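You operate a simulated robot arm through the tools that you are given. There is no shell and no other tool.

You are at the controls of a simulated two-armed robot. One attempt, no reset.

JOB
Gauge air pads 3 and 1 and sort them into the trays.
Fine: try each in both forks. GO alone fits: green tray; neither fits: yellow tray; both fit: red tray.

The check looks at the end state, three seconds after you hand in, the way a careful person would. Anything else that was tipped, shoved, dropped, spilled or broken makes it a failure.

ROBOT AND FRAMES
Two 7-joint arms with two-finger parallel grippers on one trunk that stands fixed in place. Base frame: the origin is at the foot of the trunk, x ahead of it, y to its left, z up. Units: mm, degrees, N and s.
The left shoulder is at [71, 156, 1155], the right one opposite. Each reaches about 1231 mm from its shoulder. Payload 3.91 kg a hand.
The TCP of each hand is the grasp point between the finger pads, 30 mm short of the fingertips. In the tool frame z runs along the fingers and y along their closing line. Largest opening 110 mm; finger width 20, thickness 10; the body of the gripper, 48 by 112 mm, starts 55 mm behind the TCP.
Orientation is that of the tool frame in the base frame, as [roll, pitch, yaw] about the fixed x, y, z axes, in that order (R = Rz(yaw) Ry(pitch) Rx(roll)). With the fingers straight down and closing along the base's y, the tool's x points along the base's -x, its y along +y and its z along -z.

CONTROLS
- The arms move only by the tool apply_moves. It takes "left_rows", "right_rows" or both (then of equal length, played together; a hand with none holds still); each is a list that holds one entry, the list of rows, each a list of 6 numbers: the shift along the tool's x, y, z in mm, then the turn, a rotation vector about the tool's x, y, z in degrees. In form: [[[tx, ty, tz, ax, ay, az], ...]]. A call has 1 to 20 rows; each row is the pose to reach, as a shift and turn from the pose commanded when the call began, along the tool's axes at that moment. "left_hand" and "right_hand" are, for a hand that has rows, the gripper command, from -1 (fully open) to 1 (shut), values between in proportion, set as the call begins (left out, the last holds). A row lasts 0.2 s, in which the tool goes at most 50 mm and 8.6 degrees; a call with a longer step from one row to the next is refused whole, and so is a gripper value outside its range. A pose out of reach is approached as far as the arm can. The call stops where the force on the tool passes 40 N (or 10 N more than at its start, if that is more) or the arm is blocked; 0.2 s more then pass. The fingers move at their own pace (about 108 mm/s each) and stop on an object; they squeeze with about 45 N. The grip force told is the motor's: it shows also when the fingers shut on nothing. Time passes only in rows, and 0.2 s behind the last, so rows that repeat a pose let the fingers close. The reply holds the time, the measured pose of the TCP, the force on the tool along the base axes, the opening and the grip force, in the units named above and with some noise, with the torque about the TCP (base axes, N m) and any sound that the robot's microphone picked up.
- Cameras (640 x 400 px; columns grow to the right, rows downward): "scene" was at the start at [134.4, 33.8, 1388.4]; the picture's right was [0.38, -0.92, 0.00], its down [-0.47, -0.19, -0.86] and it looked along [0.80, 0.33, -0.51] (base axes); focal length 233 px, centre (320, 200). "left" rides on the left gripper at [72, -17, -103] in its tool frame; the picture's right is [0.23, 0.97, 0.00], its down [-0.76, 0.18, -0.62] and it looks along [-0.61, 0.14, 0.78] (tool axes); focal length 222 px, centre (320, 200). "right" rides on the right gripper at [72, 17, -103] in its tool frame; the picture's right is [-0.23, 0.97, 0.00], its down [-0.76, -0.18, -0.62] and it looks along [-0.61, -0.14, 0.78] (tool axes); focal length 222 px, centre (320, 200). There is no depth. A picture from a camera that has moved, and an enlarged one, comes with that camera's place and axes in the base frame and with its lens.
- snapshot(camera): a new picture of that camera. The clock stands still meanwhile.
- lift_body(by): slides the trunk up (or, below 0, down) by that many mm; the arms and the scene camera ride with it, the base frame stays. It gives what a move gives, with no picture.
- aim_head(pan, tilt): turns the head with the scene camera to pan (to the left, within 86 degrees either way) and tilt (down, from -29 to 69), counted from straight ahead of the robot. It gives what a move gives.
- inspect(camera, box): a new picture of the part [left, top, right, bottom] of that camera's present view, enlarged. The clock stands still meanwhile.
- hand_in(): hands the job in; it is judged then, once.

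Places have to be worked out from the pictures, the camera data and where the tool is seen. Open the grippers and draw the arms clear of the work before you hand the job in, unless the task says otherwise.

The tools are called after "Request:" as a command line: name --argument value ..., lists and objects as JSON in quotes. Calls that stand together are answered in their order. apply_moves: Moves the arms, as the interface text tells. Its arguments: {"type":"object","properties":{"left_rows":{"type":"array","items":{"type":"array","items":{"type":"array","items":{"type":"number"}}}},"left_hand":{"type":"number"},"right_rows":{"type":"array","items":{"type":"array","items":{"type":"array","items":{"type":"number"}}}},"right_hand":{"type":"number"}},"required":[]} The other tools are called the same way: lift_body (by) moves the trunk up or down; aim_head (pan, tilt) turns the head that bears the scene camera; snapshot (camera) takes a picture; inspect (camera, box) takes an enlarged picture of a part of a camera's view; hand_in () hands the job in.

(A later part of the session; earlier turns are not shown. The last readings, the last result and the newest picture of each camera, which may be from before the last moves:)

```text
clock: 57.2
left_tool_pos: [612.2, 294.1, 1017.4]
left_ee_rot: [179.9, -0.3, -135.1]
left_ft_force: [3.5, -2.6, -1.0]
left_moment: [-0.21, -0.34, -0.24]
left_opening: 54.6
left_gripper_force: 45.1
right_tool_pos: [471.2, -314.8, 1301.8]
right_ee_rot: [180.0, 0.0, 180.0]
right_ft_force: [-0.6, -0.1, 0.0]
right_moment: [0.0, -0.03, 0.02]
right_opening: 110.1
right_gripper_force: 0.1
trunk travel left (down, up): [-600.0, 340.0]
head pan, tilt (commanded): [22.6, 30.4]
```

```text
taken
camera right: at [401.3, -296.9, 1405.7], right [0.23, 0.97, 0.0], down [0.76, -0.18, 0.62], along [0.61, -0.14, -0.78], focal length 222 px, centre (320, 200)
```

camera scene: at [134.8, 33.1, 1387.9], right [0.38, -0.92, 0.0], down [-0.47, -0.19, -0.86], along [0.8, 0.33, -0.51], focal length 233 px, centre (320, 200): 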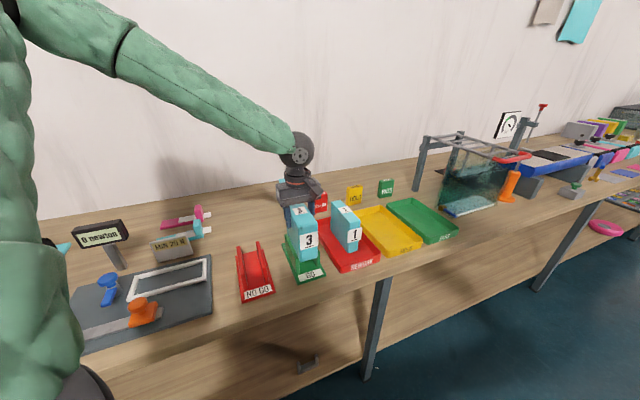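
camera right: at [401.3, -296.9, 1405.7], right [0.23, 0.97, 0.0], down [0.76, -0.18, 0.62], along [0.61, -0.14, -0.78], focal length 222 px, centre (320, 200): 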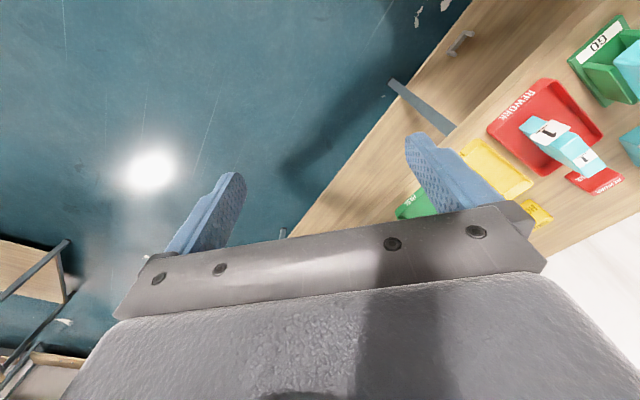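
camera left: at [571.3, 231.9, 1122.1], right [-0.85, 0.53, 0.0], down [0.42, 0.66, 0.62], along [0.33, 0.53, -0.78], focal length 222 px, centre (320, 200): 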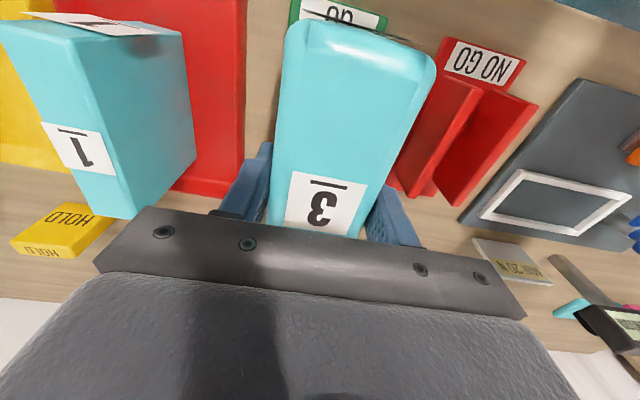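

After backing off, the tool still feels 4 N sideways from the left wall at the back, i.e. the straight sides are already in the slot with hardly any play. I raise a bit more to free it and bring the right hand over (high first) so its camera lies on the GO slot's axis.

Request:
apply_moves --left_rows '[[[0, 0, -3, 0, 0, 0], [0, 0, -6, 0, 0, 0], [0, 0, -6, 0, 0, 0]]]'

Request:
apply_moves --right_rows '[[[0, 40, 0, 0, 0, 0], [0, 80, 0, 0, 0, 0], [0, 120, 0, 0, 0, 0], [0, 160, 0, 0, 0, 0], [0, 200, 10, 0, 0, 0], [0, 240, 40, 0, 0, 0], [0, 280, 70, 0, 0, 0], [0, 320, 100, 0, 0, 0], [0, 350, 140, 0, 0, 0]]]'

Request:
snapshot --camera "right"

Request:
snapshot --camera "scene"

```text
clock: 58.0
left_tool_pos: [612.4, 294.7, 1025.5]
left_ee_rot: [-180.0, -0.2, -134.9]
left_ft_force: [-0.1, 0.3, -2.2]
left_moment: [0.04, -0.03, 0.0]
left_opening: 54.5
left_gripper_force: 44.9
right_tool_pos: [472.6, -313.8, 1302.9]
right_ee_rot: [-180.0, 0.1, -180.0]
right_ft_force: [-0.3, 0.6, -0.8]
right_moment: [-0.02, 0.04, -0.01]
right_opening: 110.0
right_gripper_force: 0.2
trunk travel left (down, up): [-600.0, 340.0]
head pan, tilt (commanded): [22.6, 30.4]
```

```text
clock: 60.0
left_tool_pos: [611.7, 295.4, 1025.6]
left_ee_rot: [180.0, -0.2, -135.1]
left_ft_force: [0.4, -0.4, -1.1]
left_moment: [-0.01, -0.01, 0.01]
left_opening: 54.4
left_gripper_force: 44.7
right_tool_pos: [476.2, 38.4, 1158.7]
right_ee_rot: [-180.0, 0.0, 179.9]
right_ft_force: [0.2, 0.1, 0.4]
right_moment: [0.01, 0.01, -0.01]
right_opening: 110.0
right_gripper_force: 0.0
trunk travel left (down, up): [-600.0, 340.0]
head pan, tilt (commanded): [22.6, 30.4]
```

```text
taken
camera right: at [405.6, 54.9, 1262.4], right [0.23, 0.97, 0.0], down [0.76, -0.18, 0.62], along [0.61, -0.14, -0.78], focal length 222 px, centre (320, 200)
```

right: 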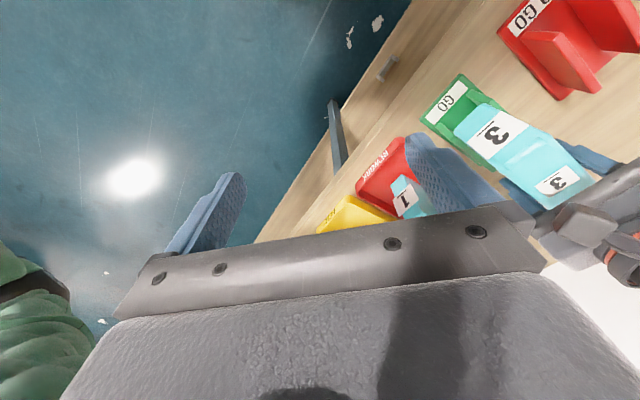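

```text
taken
camera scene: at [135.5, 34.1, 1388.4], right [0.38, -0.92, 0.0], down [-0.47, -0.19, -0.86], along [0.8, 0.33, -0.51], focal length 233 px, centre (320, 200)
```

scene: 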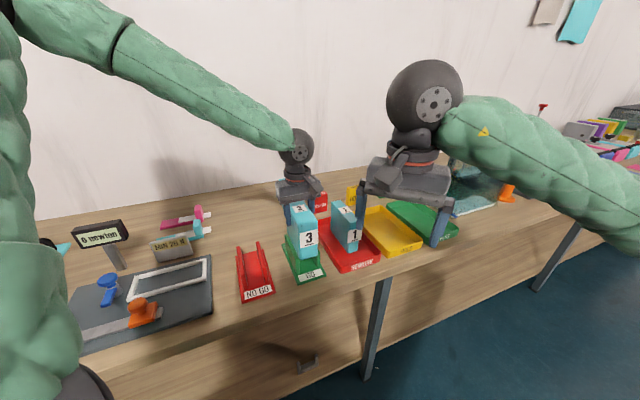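

Right hand is clear of the left arm. I lower it so its camera sits on the GO axis, roughly 230 mm in front of the walls.

Request:
apply_moves --right_rows '[[[-3, 8, 38, 0, 0, 0], [-6, 16, 76, 0, 0, 0], [-8, 24, 114, 0, 0, 0], [-10, 31, 152, 0, 0, 0], [-12, 38, 190, 0, 0, 0]]]' --right_hand 0.3

Request:
snapshot --camera "right"

Request:
inspect --camera "right" --box '[480, 130, 600, 240]'

```text
clock: 61.2
left_tool_pos: [612.3, 294.9, 1025.7]
left_ee_rot: [180.0, -0.2, -135.1]
left_ft_force: [-0.2, -0.1, -1.0]
left_moment: [0.03, -0.03, 0.01]
left_opening: 54.4
left_gripper_force: 45.0
right_tool_pos: [484.3, 74.6, 969.6]
right_ee_rot: [179.9, 0.0, 179.8]
right_ft_force: [0.1, 0.6, 0.2]
right_moment: [0.0, -0.02, -0.02]
right_opening: 38.6
right_gripper_force: 0.1
trunk travel left (down, up): [-600.0, 340.0]
head pan, tilt (commanded): [22.6, 30.4]
```

```text
taken
camera right: at [413.3, 92.3, 1072.7], right [0.23, 0.97, 0.0], down [0.76, -0.18, 0.62], along [0.61, -0.14, -0.78], focal length 222 px, centre (320, 200)
```

right: 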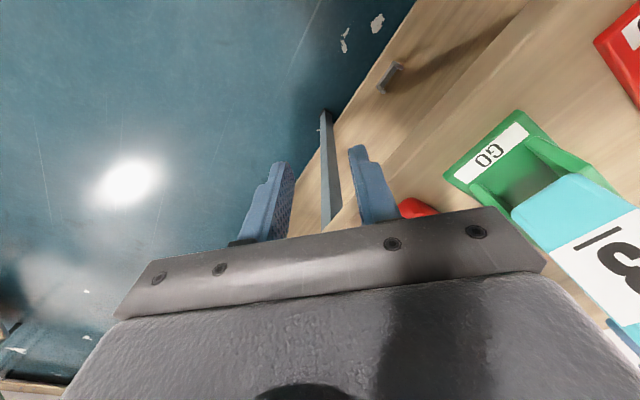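

```text
3.64 times, centred on (540, 185) of right
camera zoom: at [413.3, 92.3, 1072.7], right [0.23, 0.97, 0.0], down [0.76, -0.18, 0.62], along [0.61, -0.14, -0.78], focal length 808 px, centre (-480, 254)
```

zoom: 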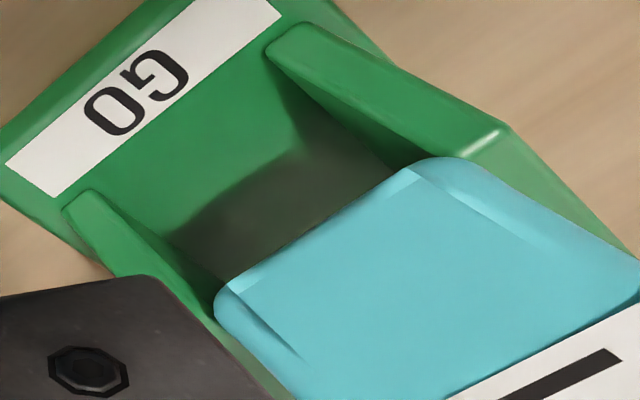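

The view is too steep and the gripper body blocks part of it. I tilt the right hand in place (35° up, 20° yaw) so that the camera looks along the slot from further back and lower.

Request:
apply_moves --right_rows '[[[0, 0, 0, -1.22, -6.94, -3.88], [0, 0, 0, -2.44, -13.88, -7.76], [0, 0, 0, -3.66, -20.82, -11.64], [0, 0, 0, -4.88, -27.76, -15.52], [0, 0, 0, -6.1, -34.7, -19.4], [0, 0, 0, -6.1, -34.7, -19.4]]]'

Request:
snapshot --camera "right"

Request:
snapshot --camera "scene"

```text
clock: 62.6
left_tool_pos: [612.0, 294.4, 1024.8]
left_ee_rot: [180.0, -0.2, -135.1]
left_ft_force: [-0.2, 0.2, -1.3]
left_moment: [0.02, -0.02, 0.0]
left_opening: 54.7
left_gripper_force: 44.7
right_tool_pos: [484.4, 75.2, 968.9]
right_ee_rot: [-180.0, 35.1, -159.9]
right_ft_force: [1.3, 0.7, -0.5]
right_moment: [-0.05, -0.02, -0.03]
right_opening: 38.4
right_gripper_force: 0.1
trunk travel left (down, up): [-600.0, 340.0]
head pan, tilt (commanded): [22.6, 30.4]
```

```text
taken
camera right: at [368.6, 50.6, 1013.1], right [-0.16, 0.98, 0.13], down [0.31, -0.08, 0.95], along [0.94, 0.19, -0.29], focal length 222 px, centre (320, 200)
```

right: 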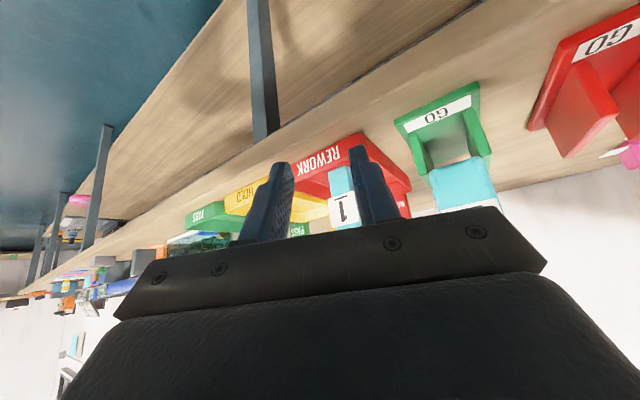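

```text
taken
camera scene: at [134.8, 33.9, 1388.4], right [0.38, -0.92, 0.0], down [-0.47, -0.19, -0.86], along [0.8, 0.33, -0.51], focal length 233 px, centre (320, 200)
```

scene: 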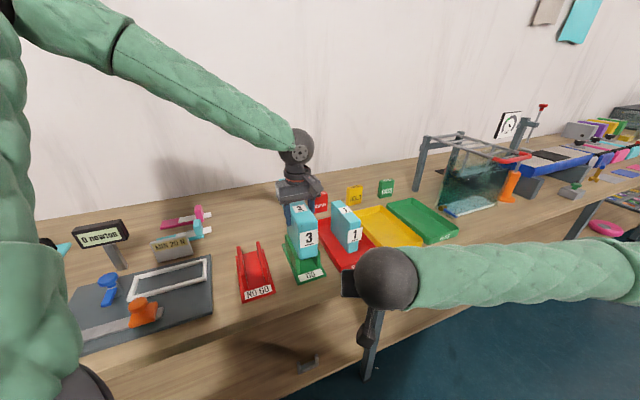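

Excellent: the right camera now looks along the GO slot. I zoom in on the slot mouth and pad.

Request:
inspect --camera "right" --box '[390, 80, 510, 215]'

Request:
inspect --camera "right" --box '[405, 130, 505, 195]'

```text
2.96 times, centred on (450, 148) of right
camera zoom: at [368.6, 50.6, 1013.1], right [-0.16, 0.98, 0.13], down [0.31, -0.08, 0.95], along [0.94, 0.19, -0.29], focal length 658 px, centre (-65, 356)
```

zoom: 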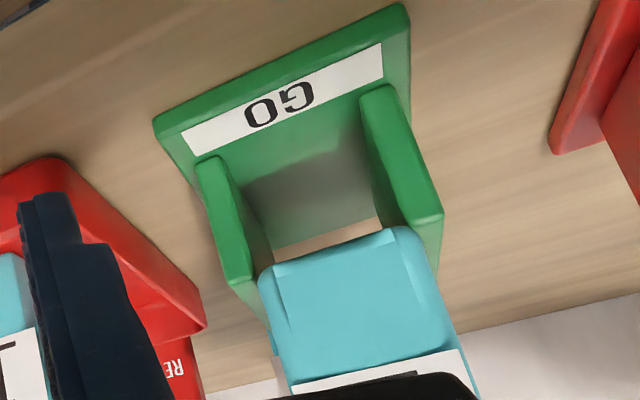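

```text
6.15 times, centred on (455, 162) of right
camera zoom: at [368.6, 50.6, 1013.1], right [-0.16, 0.98, 0.13], down [0.31, -0.08, 0.95], along [0.94, 0.19, -0.29], focal length 1367 px, centre (-511, 431)
```

zoom: 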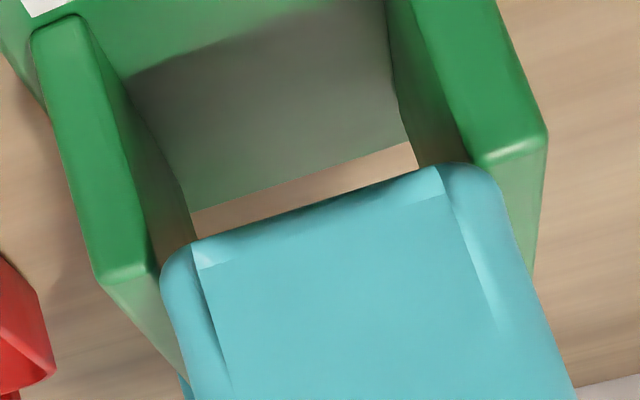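

Looking along the slot, pad (197.8–252.2) and slot (197.5–252.4) agree in centre within ~0.1 mm, with the widths nearly equal (54.4 vs 54.9). I check that the GO fork hasn't shifted by repeating the earlier scene crop.

Request:
inspect --camera "scene" --box '[280, 225, 330, 290]'

Request:
inspect --camera "right" --box '[410, 150, 460, 185]'

Request:
inspect --camera "right" --box '[455, 135, 505, 170]'

```text
6.15 times, centred on (305, 258) of scene
camera zoom: at [134.8, 33.9, 1388.4], right [0.38, -0.92, 0.0], down [-0.47, -0.19, -0.86], along [0.8, 0.33, -0.51], focal length 1435 px, centre (412, -154)
```

zoom: 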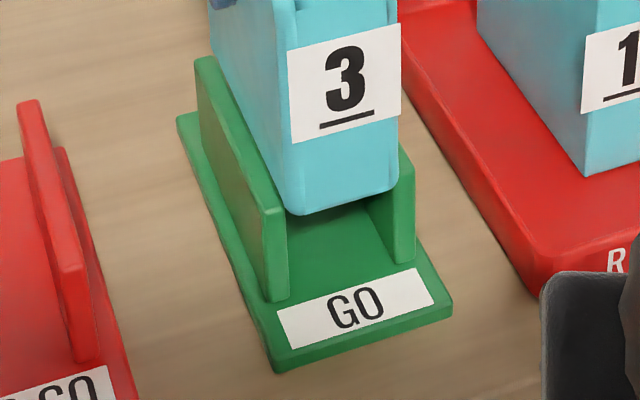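

```text
11.43 times, centred on (435, 168) of right
camera zoom: at [368.6, 50.6, 1013.1], right [-0.16, 0.98, 0.13], down [0.31, -0.08, 0.95], along [0.94, 0.19, -0.29], focal length 2538 px, centre (-994, 571)
```

zoom: 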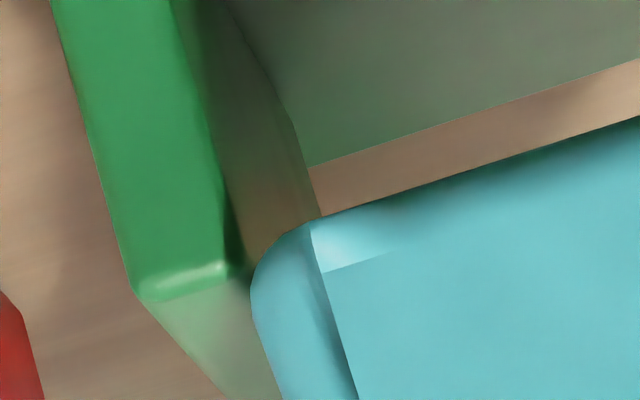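

```text
11.43 times, centred on (480, 152) of right
camera zoom: at [368.6, 50.6, 1013.1], right [-0.16, 0.98, 0.13], down [0.31, -0.08, 0.95], along [0.94, 0.19, -0.29], focal length 2538 px, centre (-1509, 743)
```

zoom: 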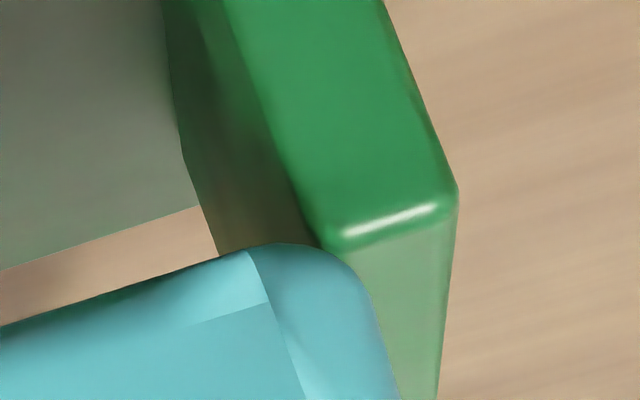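

The GO fork has not moved. To judge the gap itself, I lift pad 3 well clear and view the empty slot along its axis, where both inner faces can be seen.

Request:
apply_moves --left_rows '[[[0, 0, -10, 0, 0, 0], [0, 0, -40, 0, 0, 0], [0, 0, -80, 0, 0, 0], [0, 0, -110, 0, 0, 0], [0, 0, -110, 0, 0, 0]]]'

Request:
inspect --camera "right" --box '[410, 125, 470, 185]'

Request:
inspect --camera "right" --box '[445, 110, 505, 170]'

Request:
inspect --camera "right" --box '[390, 75, 500, 185]'

```text
clock: 63.8
left_tool_pos: [613.5, 294.5, 1138.7]
left_ee_rot: [180.0, -0.2, -135.1]
left_ft_force: [0.4, 1.0, -1.4]
left_moment: [-0.03, -0.04, 0.0]
left_opening: 54.2
left_gripper_force: 44.8
right_tool_pos: [484.3, 74.9, 970.1]
right_ee_rot: [-179.9, 35.0, -160.0]
right_ft_force: [0.2, -0.9, 0.2]
right_moment: [0.02, -0.01, -0.02]
right_opening: 38.5
right_gripper_force: 0.0
trunk travel left (down, up): [-600.0, 340.0]
head pan, tilt (commanded): [22.6, 30.4]
```

```text
6.67 times, centred on (440, 155) of right
camera zoom: at [368.6, 50.9, 1013.1], right [-0.16, 0.98, 0.13], down [0.31, -0.08, 0.95], along [0.94, 0.19, -0.29], focal length 1481 px, centre (-480, 500)
```

zoom: 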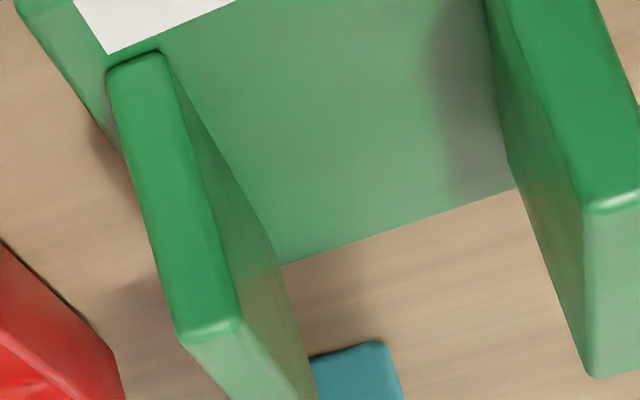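

```text
6.67 times, centred on (475, 140) of right
camera zoom: at [368.6, 50.9, 1013.1], right [-0.16, 0.98, 0.13], down [0.31, -0.08, 0.95], along [0.94, 0.19, -0.29], focal length 1481 px, centre (-713, 600)
```

zoom: 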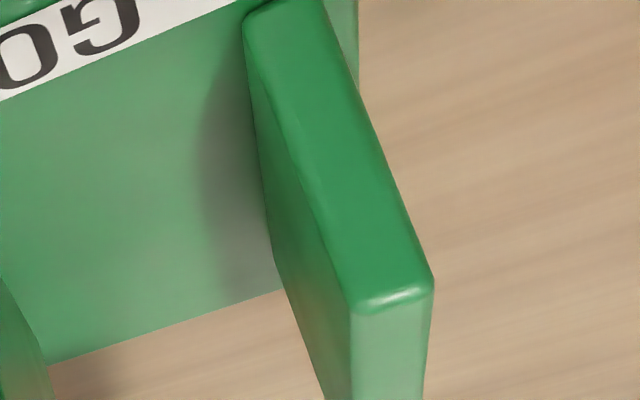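

```text
3.64 times, centred on (445, 130) of right
camera zoom: at [368.6, 50.9, 1013.1], right [-0.16, 0.98, 0.13], down [0.31, -0.08, 0.95], along [0.94, 0.19, -0.29], focal length 808 px, centre (-134, 454)
```

zoom: 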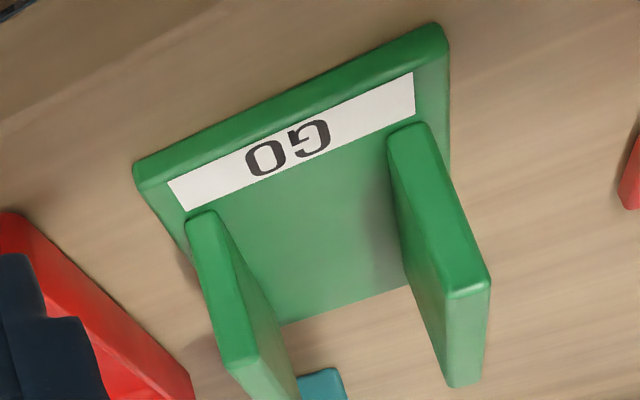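

Inner faces at the floor line give a gap of about 53.7–54.3 mm, less than the 54.5 mm pad, which fits the hard stop. To be sure it isn't just misalignment, I bring pad 3 back down to just above contact and will make a gentle search.

Request:
apply_moves --left_rows '[[[0, 0, 35, 0, 0, 0], [0, 0, 70, 0, 0, 0], [0, -0.07, 100, 0, 0, 0.04], [0, -0.07, 110, 0, 0, 0.04], [0, -0.07, 115, 0, 0, 0.04], [0, -0.07, 118, 0, 0, 0.04], [0, -0.07, 118.5, 0, 0, 0.04]]]'

```text
clock: 65.4
left_tool_pos: [612.2, 294.6, 1017.3]
left_ee_rot: [-179.9, -0.1, -135.2]
left_ft_force: [0.7, 0.7, -1.3]
left_moment: [-0.06, 0.02, 0.01]
left_opening: 54.5
left_gripper_force: 45.1
right_tool_pos: [484.8, 76.2, 970.5]
right_ee_rot: [-180.0, 35.1, -160.0]
right_ft_force: [-0.7, -0.2, 0.4]
right_moment: [0.0, 0.01, 0.02]
right_opening: 38.4
right_gripper_force: 0.0
trunk travel left (down, up): [-600.0, 340.0]
head pan, tilt (commanded): [22.6, 30.4]
```

No contact just above the stop. Now I press lightly (≈0.8 mm past onset) while sweeping ±0.35 mm sideways and ±0.2° in yaw, to see whether it slips in.

Request:
apply_moves --left_rows '[[[0, 0, 0.8, 0, 0, 0], [0, 0, 1.4, 0, 0, 0], [0, -0.1, 1.4, 0, 0, 0], [0, -0.2, 1.4, 0, 0, 0], [0, -0.3, 1.4, 0, 0, 0], [0, -0.2, 1.4, 0, 0, 0.1], [0, -0.1, 1.4, 0, 0, 0.1], [0, 0, 1.4, 0, 0, 0.1], [0, 0.1, 1.4, 0, 0, 0.1], [0, 0.2, 1.4, 0, 0, 0.1], [0, 0.3, 1.4, 0, 0, 0], [0, 0.2, 1.4, 0, 0, -0.1], [0, 0.1, 1.4, 0, 0, -0.1], [0, 0, 1.4, 0, 0, -0.1], [0, -0.1, 1.4, 0, 0, -0.1], [0, -0.2, 1.4, 0, 0, -0.2], [0, 0, 1.4, 0, 0, -0.2], [0, 0, 1.4, 0, 0, 0.2], [0, 0, 1.4, 0, 0, 0], [0, 0, 1.4, 0, 0, 0]]]'

```text
clock: 69.6
left_tool_pos: [612.4, 293.3, 1016.6]
left_ee_rot: [179.9, -0.1, -135.1]
left_ft_force: [6.2, -1.9, 19.8]
left_moment: [-0.45, -0.13, -0.19]
left_opening: 54.7
left_gripper_force: 45.1
right_tool_pos: [483.8, 74.9, 970.4]
right_ee_rot: [-180.0, 35.1, -160.1]
right_ft_force: [0.1, 0.5, -0.5]
right_moment: [0.02, 0.02, -0.03]
right_opening: 38.5
right_gripper_force: 0.0
trunk travel left (down, up): [-600.0, 340.0]
head pan, tilt (commanded): [22.6, 30.4]
```

No slip-in during the whole sweep: still 20 N at the same height. I look along the slot at this contact.

Request:
inspect --camera "right" --box '[405, 130, 505, 195]'

Request:
inspect --camera "right" --box '[410, 150, 450, 178]'

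Request:
inspect --camera "right" --box '[460, 135, 500, 163]'

```text
6.15 times, centred on (455, 162) of right
camera zoom: at [367.8, 50.0, 1013.5], right [-0.16, 0.98, 0.13], down [0.31, -0.08, 0.95], along [0.94, 0.19, -0.29], focal length 1367 px, centre (-511, 431)
```

zoom: 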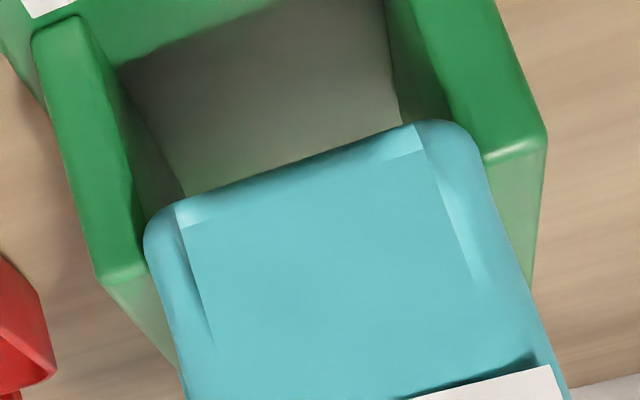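

```text
14.29 times, centred on (430, 164) of right
camera zoom: at [367.8, 50.0, 1013.5], right [-0.16, 0.98, 0.13], down [0.31, -0.08, 0.95], along [0.94, 0.19, -0.29], focal length 3173 px, centre (-1251, 714)
```

zoom: 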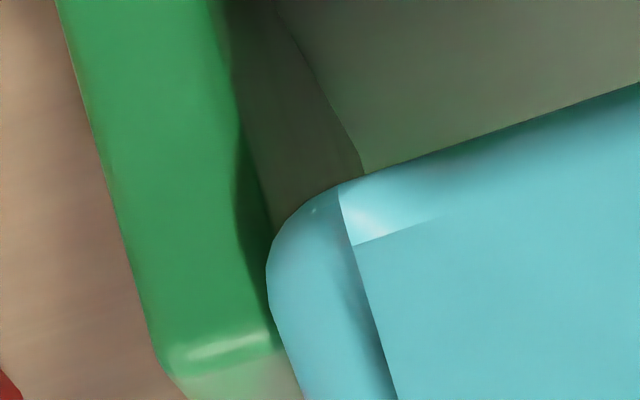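

```text
14.29 times, centred on (480, 149) of right
camera zoom: at [367.8, 50.0, 1013.5], right [-0.16, 0.98, 0.13], down [0.31, -0.08, 0.95], along [0.94, 0.19, -0.29], focal length 3173 px, centre (-1966, 929)
```

zoom: 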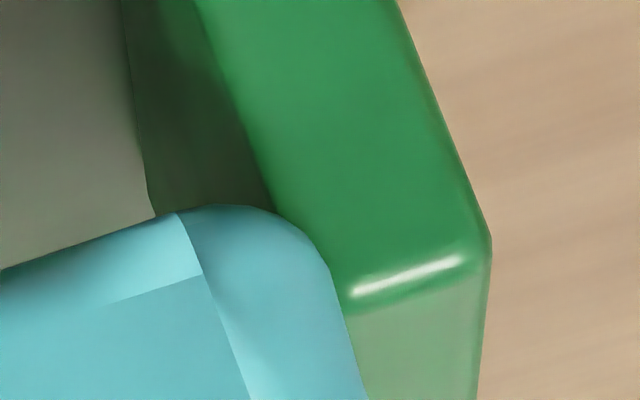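

The sweep shows two-sided wedging with the pad's full sides against both wall tops: pad 3 (54.5 mm) does not enter GO either. Neither fits, so pad 3 goes to the yellow tray; I lift it clear first, then withdraw the right arm.

Request:
apply_moves --left_rows '[[[0, 0, -3, 0, 0, 0], [0, 0, -10, 0, 0, 0], [0, 0, -25, 0, 0, 0], [0, 0, -50, 0, 0, 0], [0, 0, -75, 0, 0, 0]]]'

Request:
apply_moves --right_rows '[[[-23, 0, -32.8, 0, 0, 0], [-46, 0, -65.6, 0, 0, 0], [-69, 0, -98.4, 0, 0, 0], [-92, 0, -131.2, 0, 0, 0], [-115, 0, -164, 0, 0, 0], [-103.8, -37.6, -171.9, 0.76, 4.34, 2.43], [-92.6, -75.2, -179.8, 1.53, 8.68, 4.85], [-81.4, -112.8, -187.7, 2.29, 13.01, 7.28], [-70.2, -150.4, -195.6, 3.05, 17.35, 9.7], [-59, -188, -203.5, 3.81, 21.69, 12.13], [-47.8, -225.6, -211.4, 4.58, 26.03, 14.55], [-36.6, -263.2, -219.3, 5.34, 30.36, 16.98], [-25.4, -300.8, -227.2, 6.1, 34.7, 19.4]]]'

Request:
snapshot --camera "scene"

Request:
inspect --camera "scene" --box '[280, 225, 330, 290]'

```text
clock: 70.8
left_tool_pos: [611.7, 291.8, 1090.0]
left_ee_rot: [-179.9, -0.1, -135.0]
left_ft_force: [-0.3, -0.2, -1.4]
left_moment: [-0.01, -0.03, 0.0]
left_opening: 54.5
left_gripper_force: 44.6
right_tool_pos: [484.4, 75.1, 969.8]
right_ee_rot: [-180.0, 35.2, -160.0]
right_ft_force: [0.4, 0.5, 0.3]
right_moment: [-0.03, -0.02, -0.01]
right_opening: 38.5
right_gripper_force: 0.1
trunk travel left (down, up): [-600.0, 340.0]
head pan, tilt (commanded): [22.6, 30.4]
```

```text
clock: 73.6
left_tool_pos: [610.6, 292.1, 1091.5]
left_ee_rot: [-180.0, -0.1, -135.0]
left_ft_force: [-0.6, -0.4, -1.9]
left_moment: [0.0, -0.03, 0.01]
left_opening: 54.5
left_gripper_force: 44.6
right_tool_pos: [483.9, -246.3, 1169.0]
right_ee_rot: [179.9, 0.1, -179.9]
right_ft_force: [0.3, -0.7, 0.7]
right_moment: [0.05, 0.01, 0.0]
right_opening: 38.4
right_gripper_force: 0.0
trunk travel left (down, up): [-600.0, 340.0]
head pan, tilt (commanded): [22.6, 30.4]
```

```text
taken
camera scene: at [133.1, 32.4, 1388.6], right [0.38, -0.92, 0.0], down [-0.47, -0.19, -0.86], along [0.8, 0.33, -0.51], focal length 233 px, centre (320, 200)
```

scene: 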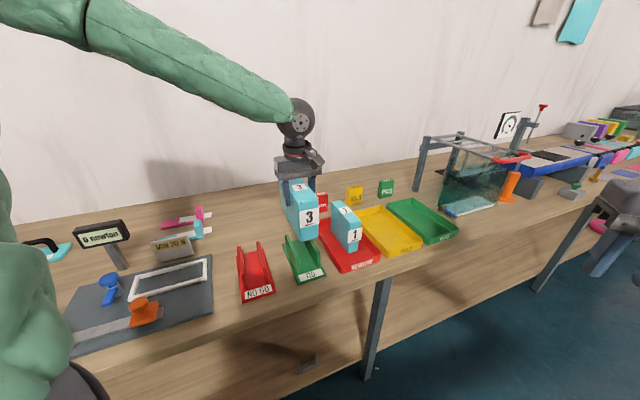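

```text
6.15 times, centred on (305, 258) of scene
camera zoom: at [133.1, 32.4, 1388.6], right [0.38, -0.92, 0.0], down [-0.47, -0.19, -0.86], along [0.8, 0.33, -0.51], focal length 1435 px, centre (412, -154)
```

zoom: 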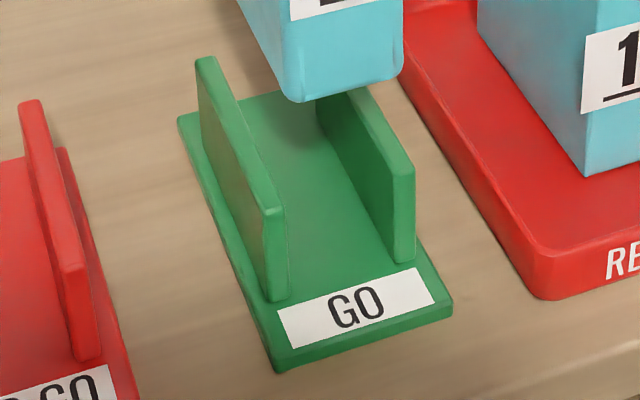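

Both forks and pad 1 look undisturbed. I raise pad 3 another 60 mm to pass well above pad 1, then carry it over the yellow tray's centre (≈(866,86)).

Request:
apply_moves --left_rows '[[[0, 0, -30, 0, 0, 0], [0, 0, -60, 0, 0, 0], [-3.5, -36, -60, 0, 0, 0], [-7, -73, -60, 0, 0, 0], [-11, -109, -60, 0, 0, 0], [-14.5, -145, -60, 0, 0, 0], [-18, -182, -60, 0, 0, 0], [-22, -218, -60, 0, 0, 0], [-25.5, -254, -60, 0, 0, 0], [-29, -291, -60, 0, 0, 0], [-33, -327, -60, 0, 0, 0], [-33, -327, -60, 0, 0, 0]]]'

Request:
snapshot --camera "scene"

Request:
inspect --camera "scene" --box '[300, 130, 470, 290]'

Request:
snapshot --camera "left"

```text
clock: 76.2
left_tool_pos: [831.9, 126.9, 1149.7]
left_ee_rot: [-179.9, -0.2, -135.1]
left_ft_force: [-0.5, -0.7, -2.3]
left_moment: [0.02, -0.01, 0.02]
left_opening: 54.9
left_gripper_force: 45.1
left hand out of reach, approached as far as the arm can: row 10, 11, 12
right_tool_pos: [485.4, -244.7, 1168.3]
right_ee_rot: [179.9, -0.1, 179.9]
right_ft_force: [0.8, -0.3, -0.9]
right_moment: [0.0, -0.01, 0.03]
right_opening: 38.6
right_gripper_force: 0.1
trunk travel left (down, up): [-600.0, 340.0]
head pan, tilt (commanded): [22.6, 30.4]
```

```text
taken
camera scene: at [135.6, 33.5, 1388.2], right [0.38, -0.92, 0.0], down [-0.47, -0.19, -0.86], along [0.8, 0.33, -0.51], focal length 233 px, centre (320, 200)
```

scene: 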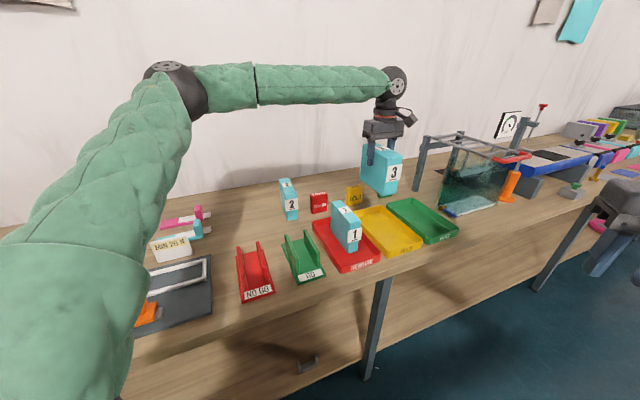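

```text
2.50 times, centred on (385, 210) of scene
camera zoom: at [135.6, 33.5, 1388.2], right [0.38, -0.92, 0.0], down [-0.47, -0.19, -0.86], along [0.8, 0.33, -0.51], focal length 583 px, centre (158, 175)
```

zoom: 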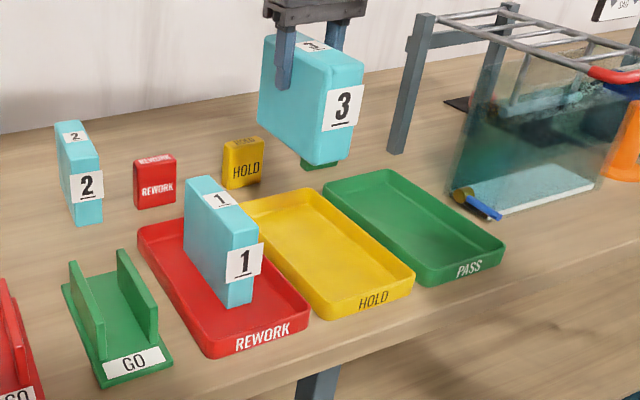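

```text
taken
camera left: at [790.4, 64.4, 1252.1], right [-0.85, 0.53, 0.0], down [0.42, 0.66, 0.62], along [0.33, 0.53, -0.78], focal length 222 px, centre (320, 200)
```

left: 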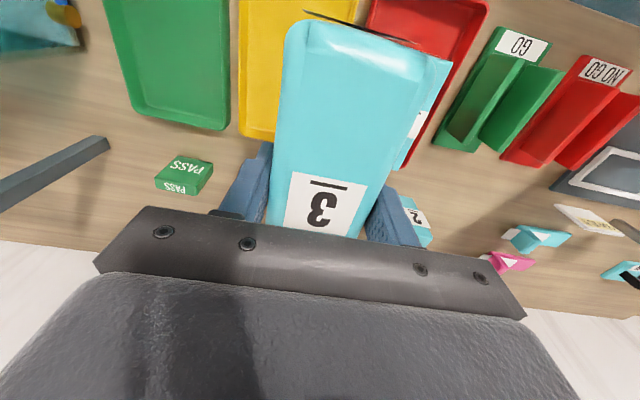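

The arm ran out of reach at this height (now at (832,127,1150), already past pad 1); lower down it should reach further. I descend in small steps toward the commanded tray centre, staying well above the rim.

Request:
apply_moves --left_rows '[[[0, 0, 10, 0, 0, 0], [0, 0, 20, 0, 0, 0], [0, 0, 30, 0, 0, 0], [0, 0, 40, 0, 0, 0], [0, 0, 50, 0, 0, 0], [0, 0, 60, 0, 0, 0], [0, 0, 70, 0, 0, 0], [0, 0, 80, 0, 0, 0], [0, 0, 90, 0, 0, 0], [0, 0, 100, 0, 0, 0]]]'

Request:
inspect --camera "scene" --box '[300, 130, 470, 290]'

```text
clock: 78.4
left_tool_pos: [823.4, 132.5, 1050.5]
left_ee_rot: [-179.8, -0.2, -135.2]
left_ft_force: [-0.2, 0.0, -1.2]
left_moment: [0.01, -0.01, 0.03]
left_opening: 54.5
left_gripper_force: 44.9
left hand out of reach, approached as far as the arm can: row 7, 8, 9, 10
right_tool_pos: [484.5, -246.1, 1167.0]
right_ee_rot: [179.9, 0.0, -179.9]
right_ft_force: [-0.4, -0.3, -0.7]
right_moment: [0.0, 0.0, 0.02]
right_opening: 38.7
right_gripper_force: 0.1
trunk travel left (down, up): [-600.0, 340.0]
head pan, tilt (commanded): [22.6, 30.4]
```

```text
2.50 times, centred on (385, 210) of scene
camera zoom: at [134.8, 33.5, 1388.4], right [0.38, -0.92, 0.0], down [-0.47, -0.19, -0.86], along [0.8, 0.33, -0.51], focal length 583 px, centre (158, 175)
```

zoom: 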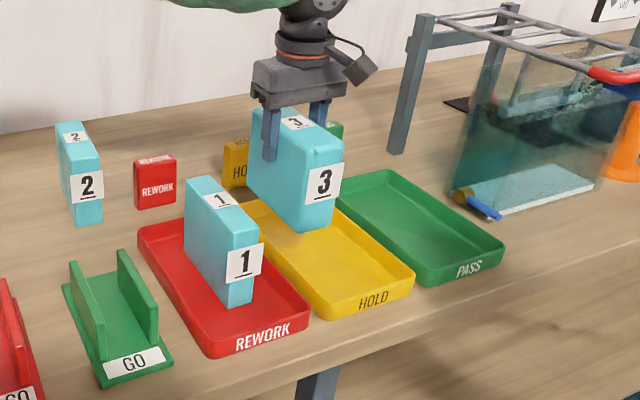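

It reports out of reach when lowering here, which looks like a wrist limit from the 45° yaw at this azimuth. I raise 40 mm, unwind the yaw by 25° (the tray is roomy enough for the pad at an angle), and then move to the tray centre.

Request:
apply_moves --left_rows '[[[0, 0, -20, 0, 0, 0], [0, 0, -40, 0, 0, 0], [0, 0, -40, 0, 0, 6.25], [0, 0, -40, 0, 0, 12.5], [0, 0, -40, 0, 0, 18.75], [0, 0, -40, 0, 0, 25], [1, -21, -40, 0, 0, 25], [2, -42, -40, 0, 0, 25], [3, -63.5, -40, 0, 0, 25], [3, -63.5, -40, 0, 0, 25]]]'

Request:
inspect --camera "scene" --box '[300, 130, 470, 290]'

```text
clock: 80.6
left_tool_pos: [827.4, 128.6, 1093.1]
left_ee_rot: [-179.9, -0.2, -160.1]
left_ft_force: [0.2, 0.1, -1.4]
left_moment: [0.01, -0.03, 0.02]
left_opening: 54.4
left_gripper_force: 44.8
left hand out of reach, approached as far as the arm can: row 7, 8, 9, 10
right_tool_pos: [485.1, -245.9, 1168.3]
right_ee_rot: [179.9, 0.0, 179.9]
right_ft_force: [0.8, 0.3, -0.2]
right_moment: [0.0, -0.01, 0.02]
right_opening: 38.2
right_gripper_force: 0.1
trunk travel left (down, up): [-600.0, 340.0]
head pan, tilt (commanded): [22.6, 30.4]
```

```text
2.50 times, centred on (385, 210) of scene
camera zoom: at [134.5, 33.5, 1388.4], right [0.38, -0.92, 0.0], down [-0.47, -0.19, -0.86], along [0.8, 0.33, -0.51], focal length 583 px, centre (158, 175)
```

zoom: 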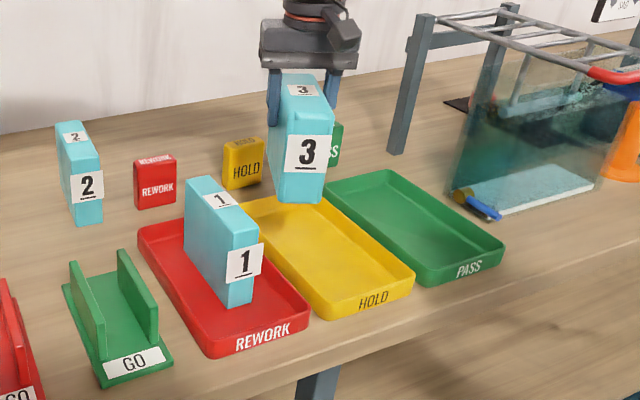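

Reach, not wrist yaw, is the limit here: with the shoulder this high the arm can't extend across. Lowering the trunk should help, so I first raise the left hand 200 mm (and the right hand too) to keep everything clear during the trunk descent.

Request:
apply_moves --left_rows '[[[6, 2, -33, 0, 0, 0], [12, 4, -66, 0, 0, 0], [19, 7, -100, 0, 0, 0], [25, 9, -133, 0, 0, 0], [31, 11, -166, 0, 0, 0], [37, 13, -200, 0, 0, 0], [37, 13, -200, 0, 0, 0]]]' --right_rows '[[[0, -10, -25, 0, 0, 0], [0, -20, -50, 0, 0, 0], [0, -30, -75, 0, 0, 0], [0, -40, -100, 0, 0, 0], [0, -50, -125, 0, 0, 0], [0, -60, -150, 0, 0, 0], [0, -60, -150, 0, 0, 0]]]'

Request:
snapshot --camera "scene"

```text
clock: 82.2
left_tool_pos: [789.6, 124.6, 1290.5]
left_ee_rot: [-180.0, -0.2, -160.0]
left_ft_force: [0.2, 0.3, -2.4]
left_moment: [-0.01, -0.01, 0.01]
left_opening: 54.4
left_gripper_force: 44.6
right_tool_pos: [486.0, -307.8, 1321.2]
right_ee_rot: [179.8, -0.1, -180.0]
right_ft_force: [0.2, 0.3, 0.3]
right_moment: [0.02, 0.03, 0.03]
right_opening: 38.3
right_gripper_force: 0.0
trunk travel left (down, up): [-600.0, 340.0]
head pan, tilt (commanded): [22.6, 30.4]
```

```text
taken
camera scene: at [135.7, 33.4, 1388.2], right [0.38, -0.92, 0.0], down [-0.47, -0.19, -0.86], along [0.8, 0.33, -0.51], focal length 233 px, centre (320, 200)
```

scene: 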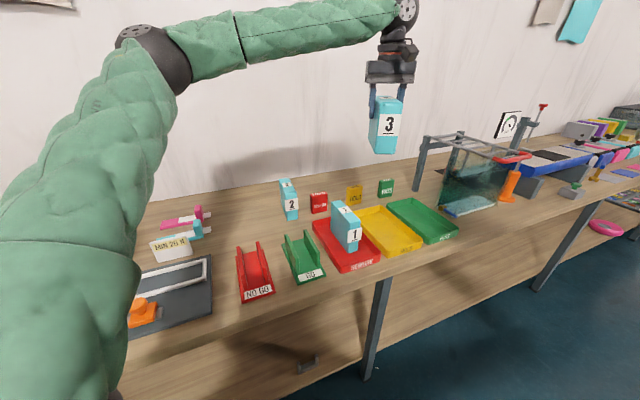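

Everything is well clear. I lower the trunk 150 mm, which brings the pad's underside to about z 1030, still above everything.

Request:
lift_body --by -150

Request:
snapshot --camera "scene"

```text
clock: 84.0
left_tool_pos: [787.9, 125.1, 1142.4]
left_ee_rot: [179.9, -0.1, -160.1]
left_ft_force: [-0.1, 0.7, -1.2]
left_moment: [0.0, 0.01, 0.02]
left_opening: 54.6
left_gripper_force: 45.1
right_tool_pos: [484.5, -305.7, 1171.8]
right_ee_rot: [179.9, -0.1, -180.0]
right_ft_force: [-1.3, 0.5, 0.4]
right_moment: [-0.04, 0.03, 0.03]
right_opening: 38.7
right_gripper_force: 0.1
trunk travel left (down, up): [-450.0, 490.0]
head pan, tilt (commanded): [22.6, 30.4]
```

```text
taken
camera scene: at [134.3, 33.5, 1238.6], right [0.38, -0.92, 0.0], down [-0.47, -0.19, -0.86], along [0.8, 0.33, -0.51], focal length 233 px, centre (320, 200)
```

scene: 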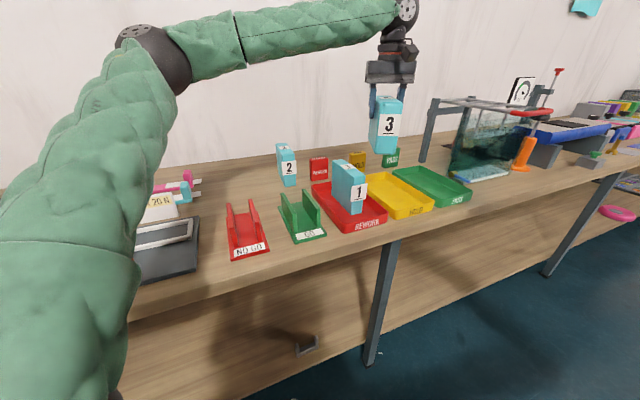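

Trunk down 150 mm. Now I move out toward the yellow tray and turn the pad back to the tray's 45°.

Request:
apply_moves --left_rows '[[[-11, -15, 8, 0, 0, -6.25], [-22, -30, 15, 0, 0, -12.5], [-33, -44, 22, 0, 0, -18.75], [-44.6, -58.8, 30, 0, 0, -25], [-44.6, -58.8, 30, 0, 0, -25]]]'

Request:
inspect --camera "scene" --box '[290, 90, 470, 250]'

```text
clock: 85.2
left_tool_pos: [815.3, 126.7, 1088.8]
left_ee_rot: [-180.0, -0.1, -136.9]
left_ft_force: [0.0, 0.3, -0.8]
left_moment: [-0.02, -0.03, 0.0]
left_opening: 54.6
left_gripper_force: 44.3
left hand out of reach, approached as far as the arm can: row 1, 2, 3, 4, 5
right_tool_pos: [486.3, -305.8, 1172.2]
right_ee_rot: [179.9, 0.1, 180.0]
right_ft_force: [-0.1, -0.8, 0.1]
right_moment: [0.01, 0.0, -0.03]
right_opening: 38.6
right_gripper_force: 0.0
trunk travel left (down, up): [-450.0, 490.0]
head pan, tilt (commanded): [22.6, 30.4]
```

```text
2.50 times, centred on (380, 170) of scene
camera zoom: at [134.7, 33.4, 1238.4], right [0.38, -0.92, 0.0], down [-0.47, -0.19, -0.86], along [0.8, 0.33, -0.51], focal length 583 px, centre (170, 275)
```

zoom: 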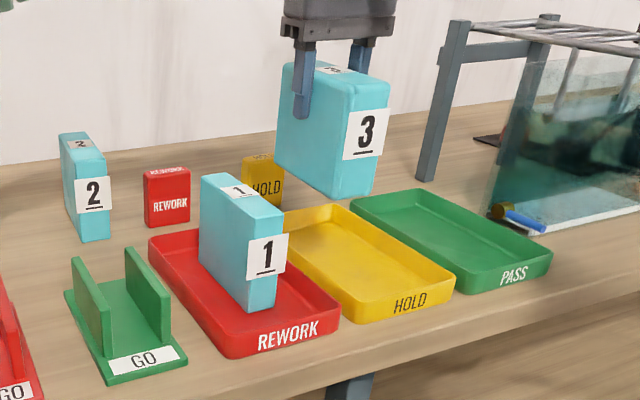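

The hand stops near y≈127 at this extension. Closer in may work, so I aim for the near-left part of the yellow tray (TCP ≈(812,85)), first lowering to keep above the rim, then shifting in small steps.

Request:
apply_moves --left_rows '[[[0, 0, 20, 0, 0, 0], [0, 0, 40, 0, 0, 0], [0, 0, 60, 0, 0, 0], [0, 0, 75, 0, 0, 0], [8, -7, 75, 0, 0, 0.5], [16, -14, 75, 0, 0, 1], [24, -21, 75, 0, 0, 1.5], [31, -28.6, 75, 0, 0, -1.9]]]'

Request:
inspect --camera "scene" --box '[290, 90, 470, 250]'

```text
clock: 87.0
left_tool_pos: [799.8, 103.8, 1014.7]
left_ee_rot: [-179.9, -0.3, -133.3]
left_ft_force: [-0.5, 0.3, -1.7]
left_moment: [0.03, 0.0, -0.01]
left_opening: 54.4
left_gripper_force: 45.2
left hand out of reach, approached as far as the arm can: row 6, 7, 8
right_tool_pos: [485.1, -305.9, 1171.1]
right_ee_rot: [179.8, 0.0, -180.0]
right_ft_force: [-0.4, 0.1, 1.1]
right_moment: [0.02, 0.0, -0.01]
right_opening: 38.7
right_gripper_force: 0.1
trunk travel left (down, up): [-450.0, 490.0]
head pan, tilt (commanded): [22.6, 30.4]
```

```text
2.50 times, centred on (380, 170) of scene
camera zoom: at [134.2, 33.4, 1238.4], right [0.38, -0.92, 0.0], down [-0.47, -0.19, -0.86], along [0.8, 0.33, -0.51], focal length 583 px, centre (170, 275)
```

zoom: 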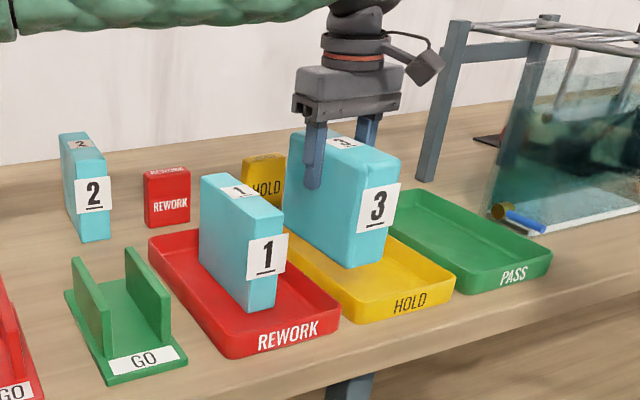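

The limit seems to be about l≈495 with the fingers vertical, some 20 mm short. Tilting the hand a few degrees so the pad's bottom swings outward shortens the needed reach, so I try a 6° tilt and then shift outward.

Request:
apply_moves --left_rows '[[[0, 0, -5, 2, 0, 0.6], [0, 0, -5, 4, 0, 1.2], [0, 0, -5, 6, 0, 1.7], [0, -8, -5, 6, 0, 1.7], [0, -16, -5, 6, 0, 1.7], [0, -24, -5, 6, 0, 1.7], [0, -24, -5, 6, 0, 1.7]]]'

Request:
inspect --camera "scene" --box '[290, 90, 470, 250]'

```text
clock: 88.5
left_tool_pos: [815.5, 91.5, 1020.8]
left_ee_rot: [-173.9, -0.1, -135.0]
left_ft_force: [-0.2, -0.3, -2.0]
left_moment: [0.0, -0.02, 0.03]
left_opening: 54.5
left_gripper_force: 45.3
left hand out of reach, approached as far as the arm can: row 6, 7
right_tool_pos: [485.8, -305.8, 1172.1]
right_ee_rot: [179.9, 0.0, 180.0]
right_ft_force: [0.0, -0.2, -0.2]
right_moment: [0.02, 0.02, 0.01]
right_opening: 38.7
right_gripper_force: 0.0
trunk travel left (down, up): [-450.0, 490.0]
head pan, tilt (commanded): [22.6, 30.4]
```

```text
2.50 times, centred on (380, 170) of scene
camera zoom: at [134.5, 33.5, 1238.4], right [0.38, -0.92, 0.0], down [-0.47, -0.19, -0.86], along [0.8, 0.33, -0.51], focal length 583 px, centre (170, 275)
```

zoom: 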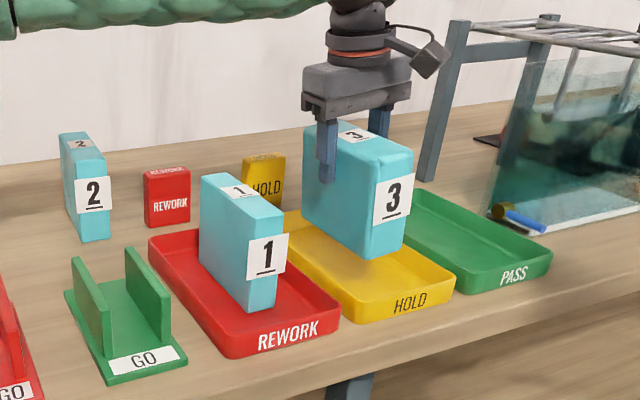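

With 6° tilt the hand reached (815,92): the pad's bottom centre should be at l≈523. I check the pad's footprint against the yellow tray's inner edges from both cameras.

Request:
snapshot --camera "left"

Request:
inspect --camera "scene" --box '[360, 150, 430, 225]'

Request:
snapshot --camera "right"

```text
taken
camera left: at [767.6, 36.4, 1125.2], right [-0.85, 0.52, -0.1], down [0.37, 0.71, 0.6], along [0.39, 0.47, -0.79], focal length 222 px, centre (320, 200)
```

left: 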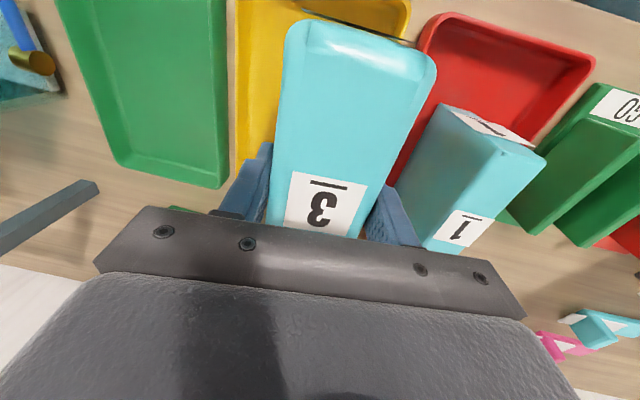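

```text
5.33 times, centred on (395, 188) of scene
camera zoom: at [134.5, 33.5, 1238.4], right [0.38, -0.92, 0.0], down [-0.47, -0.19, -0.86], along [0.8, 0.33, -0.51], focal length 1244 px, centre (-80, 267)
```

zoom: 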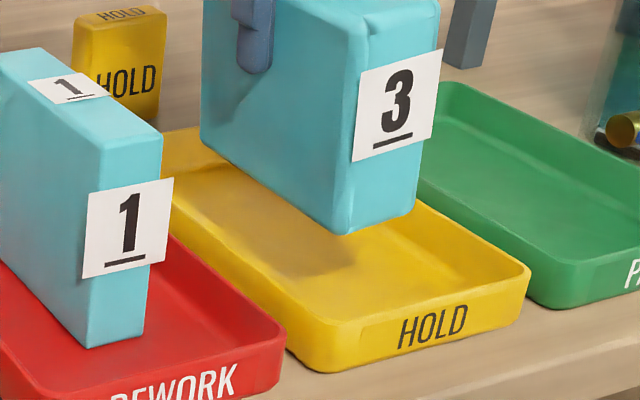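

```text
taken
camera right: at [414.9, -289.3, 1274.9], right [0.23, 0.97, 0.0], down [0.76, -0.18, 0.62], along [0.61, -0.14, -0.78], focal length 222 px, centre (320, 200)
```

right: 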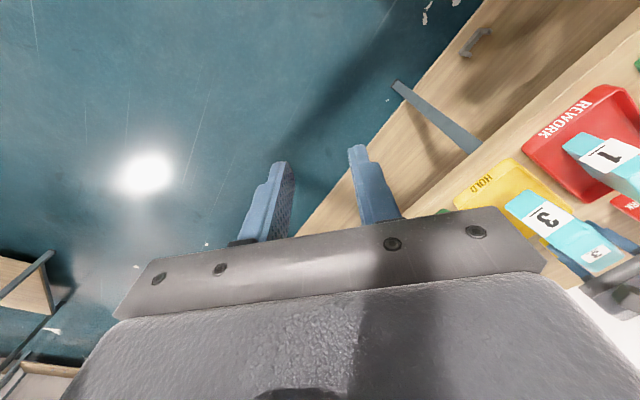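

I zoom further on the tray's left rim and the pad's lower edge to fix the margin.

Request:
inspect --camera "scene" --box '[378, 170, 428, 215]'

Request:
inspect --camera "right" --box '[440, 150, 640, 290]'

```text
8.89 times, centred on (403, 192) of scene
camera zoom: at [134.5, 33.5, 1238.4], right [0.38, -0.92, 0.0], down [-0.47, -0.19, -0.86], along [0.8, 0.33, -0.51], focal length 2073 px, centre (-418, 267)
```

zoom: 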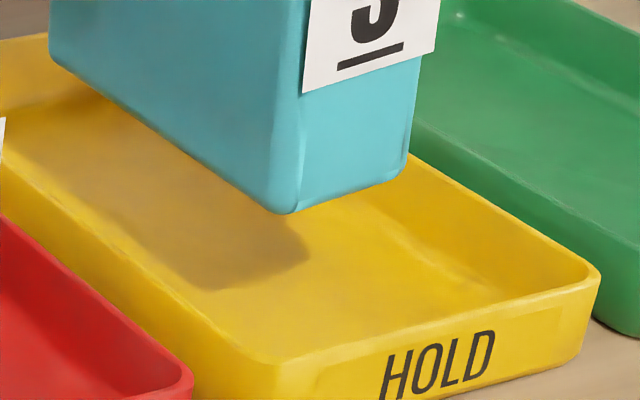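

```text
2.86 times, centred on (540, 220) of right
camera zoom: at [414.9, -289.3, 1274.9], right [0.23, 0.97, 0.0], down [0.76, -0.18, 0.62], along [0.61, -0.14, -0.78], focal length 635 px, centre (-309, 143)
```

zoom: 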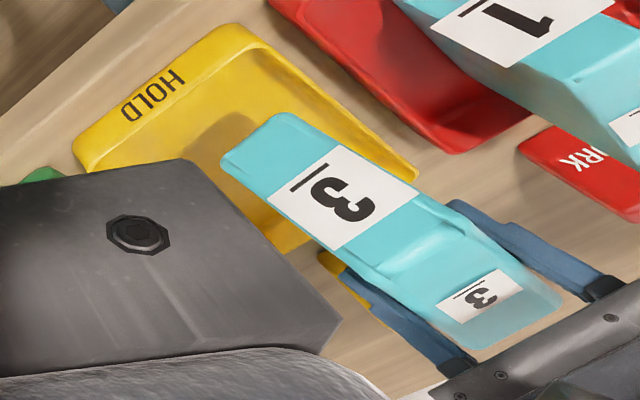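

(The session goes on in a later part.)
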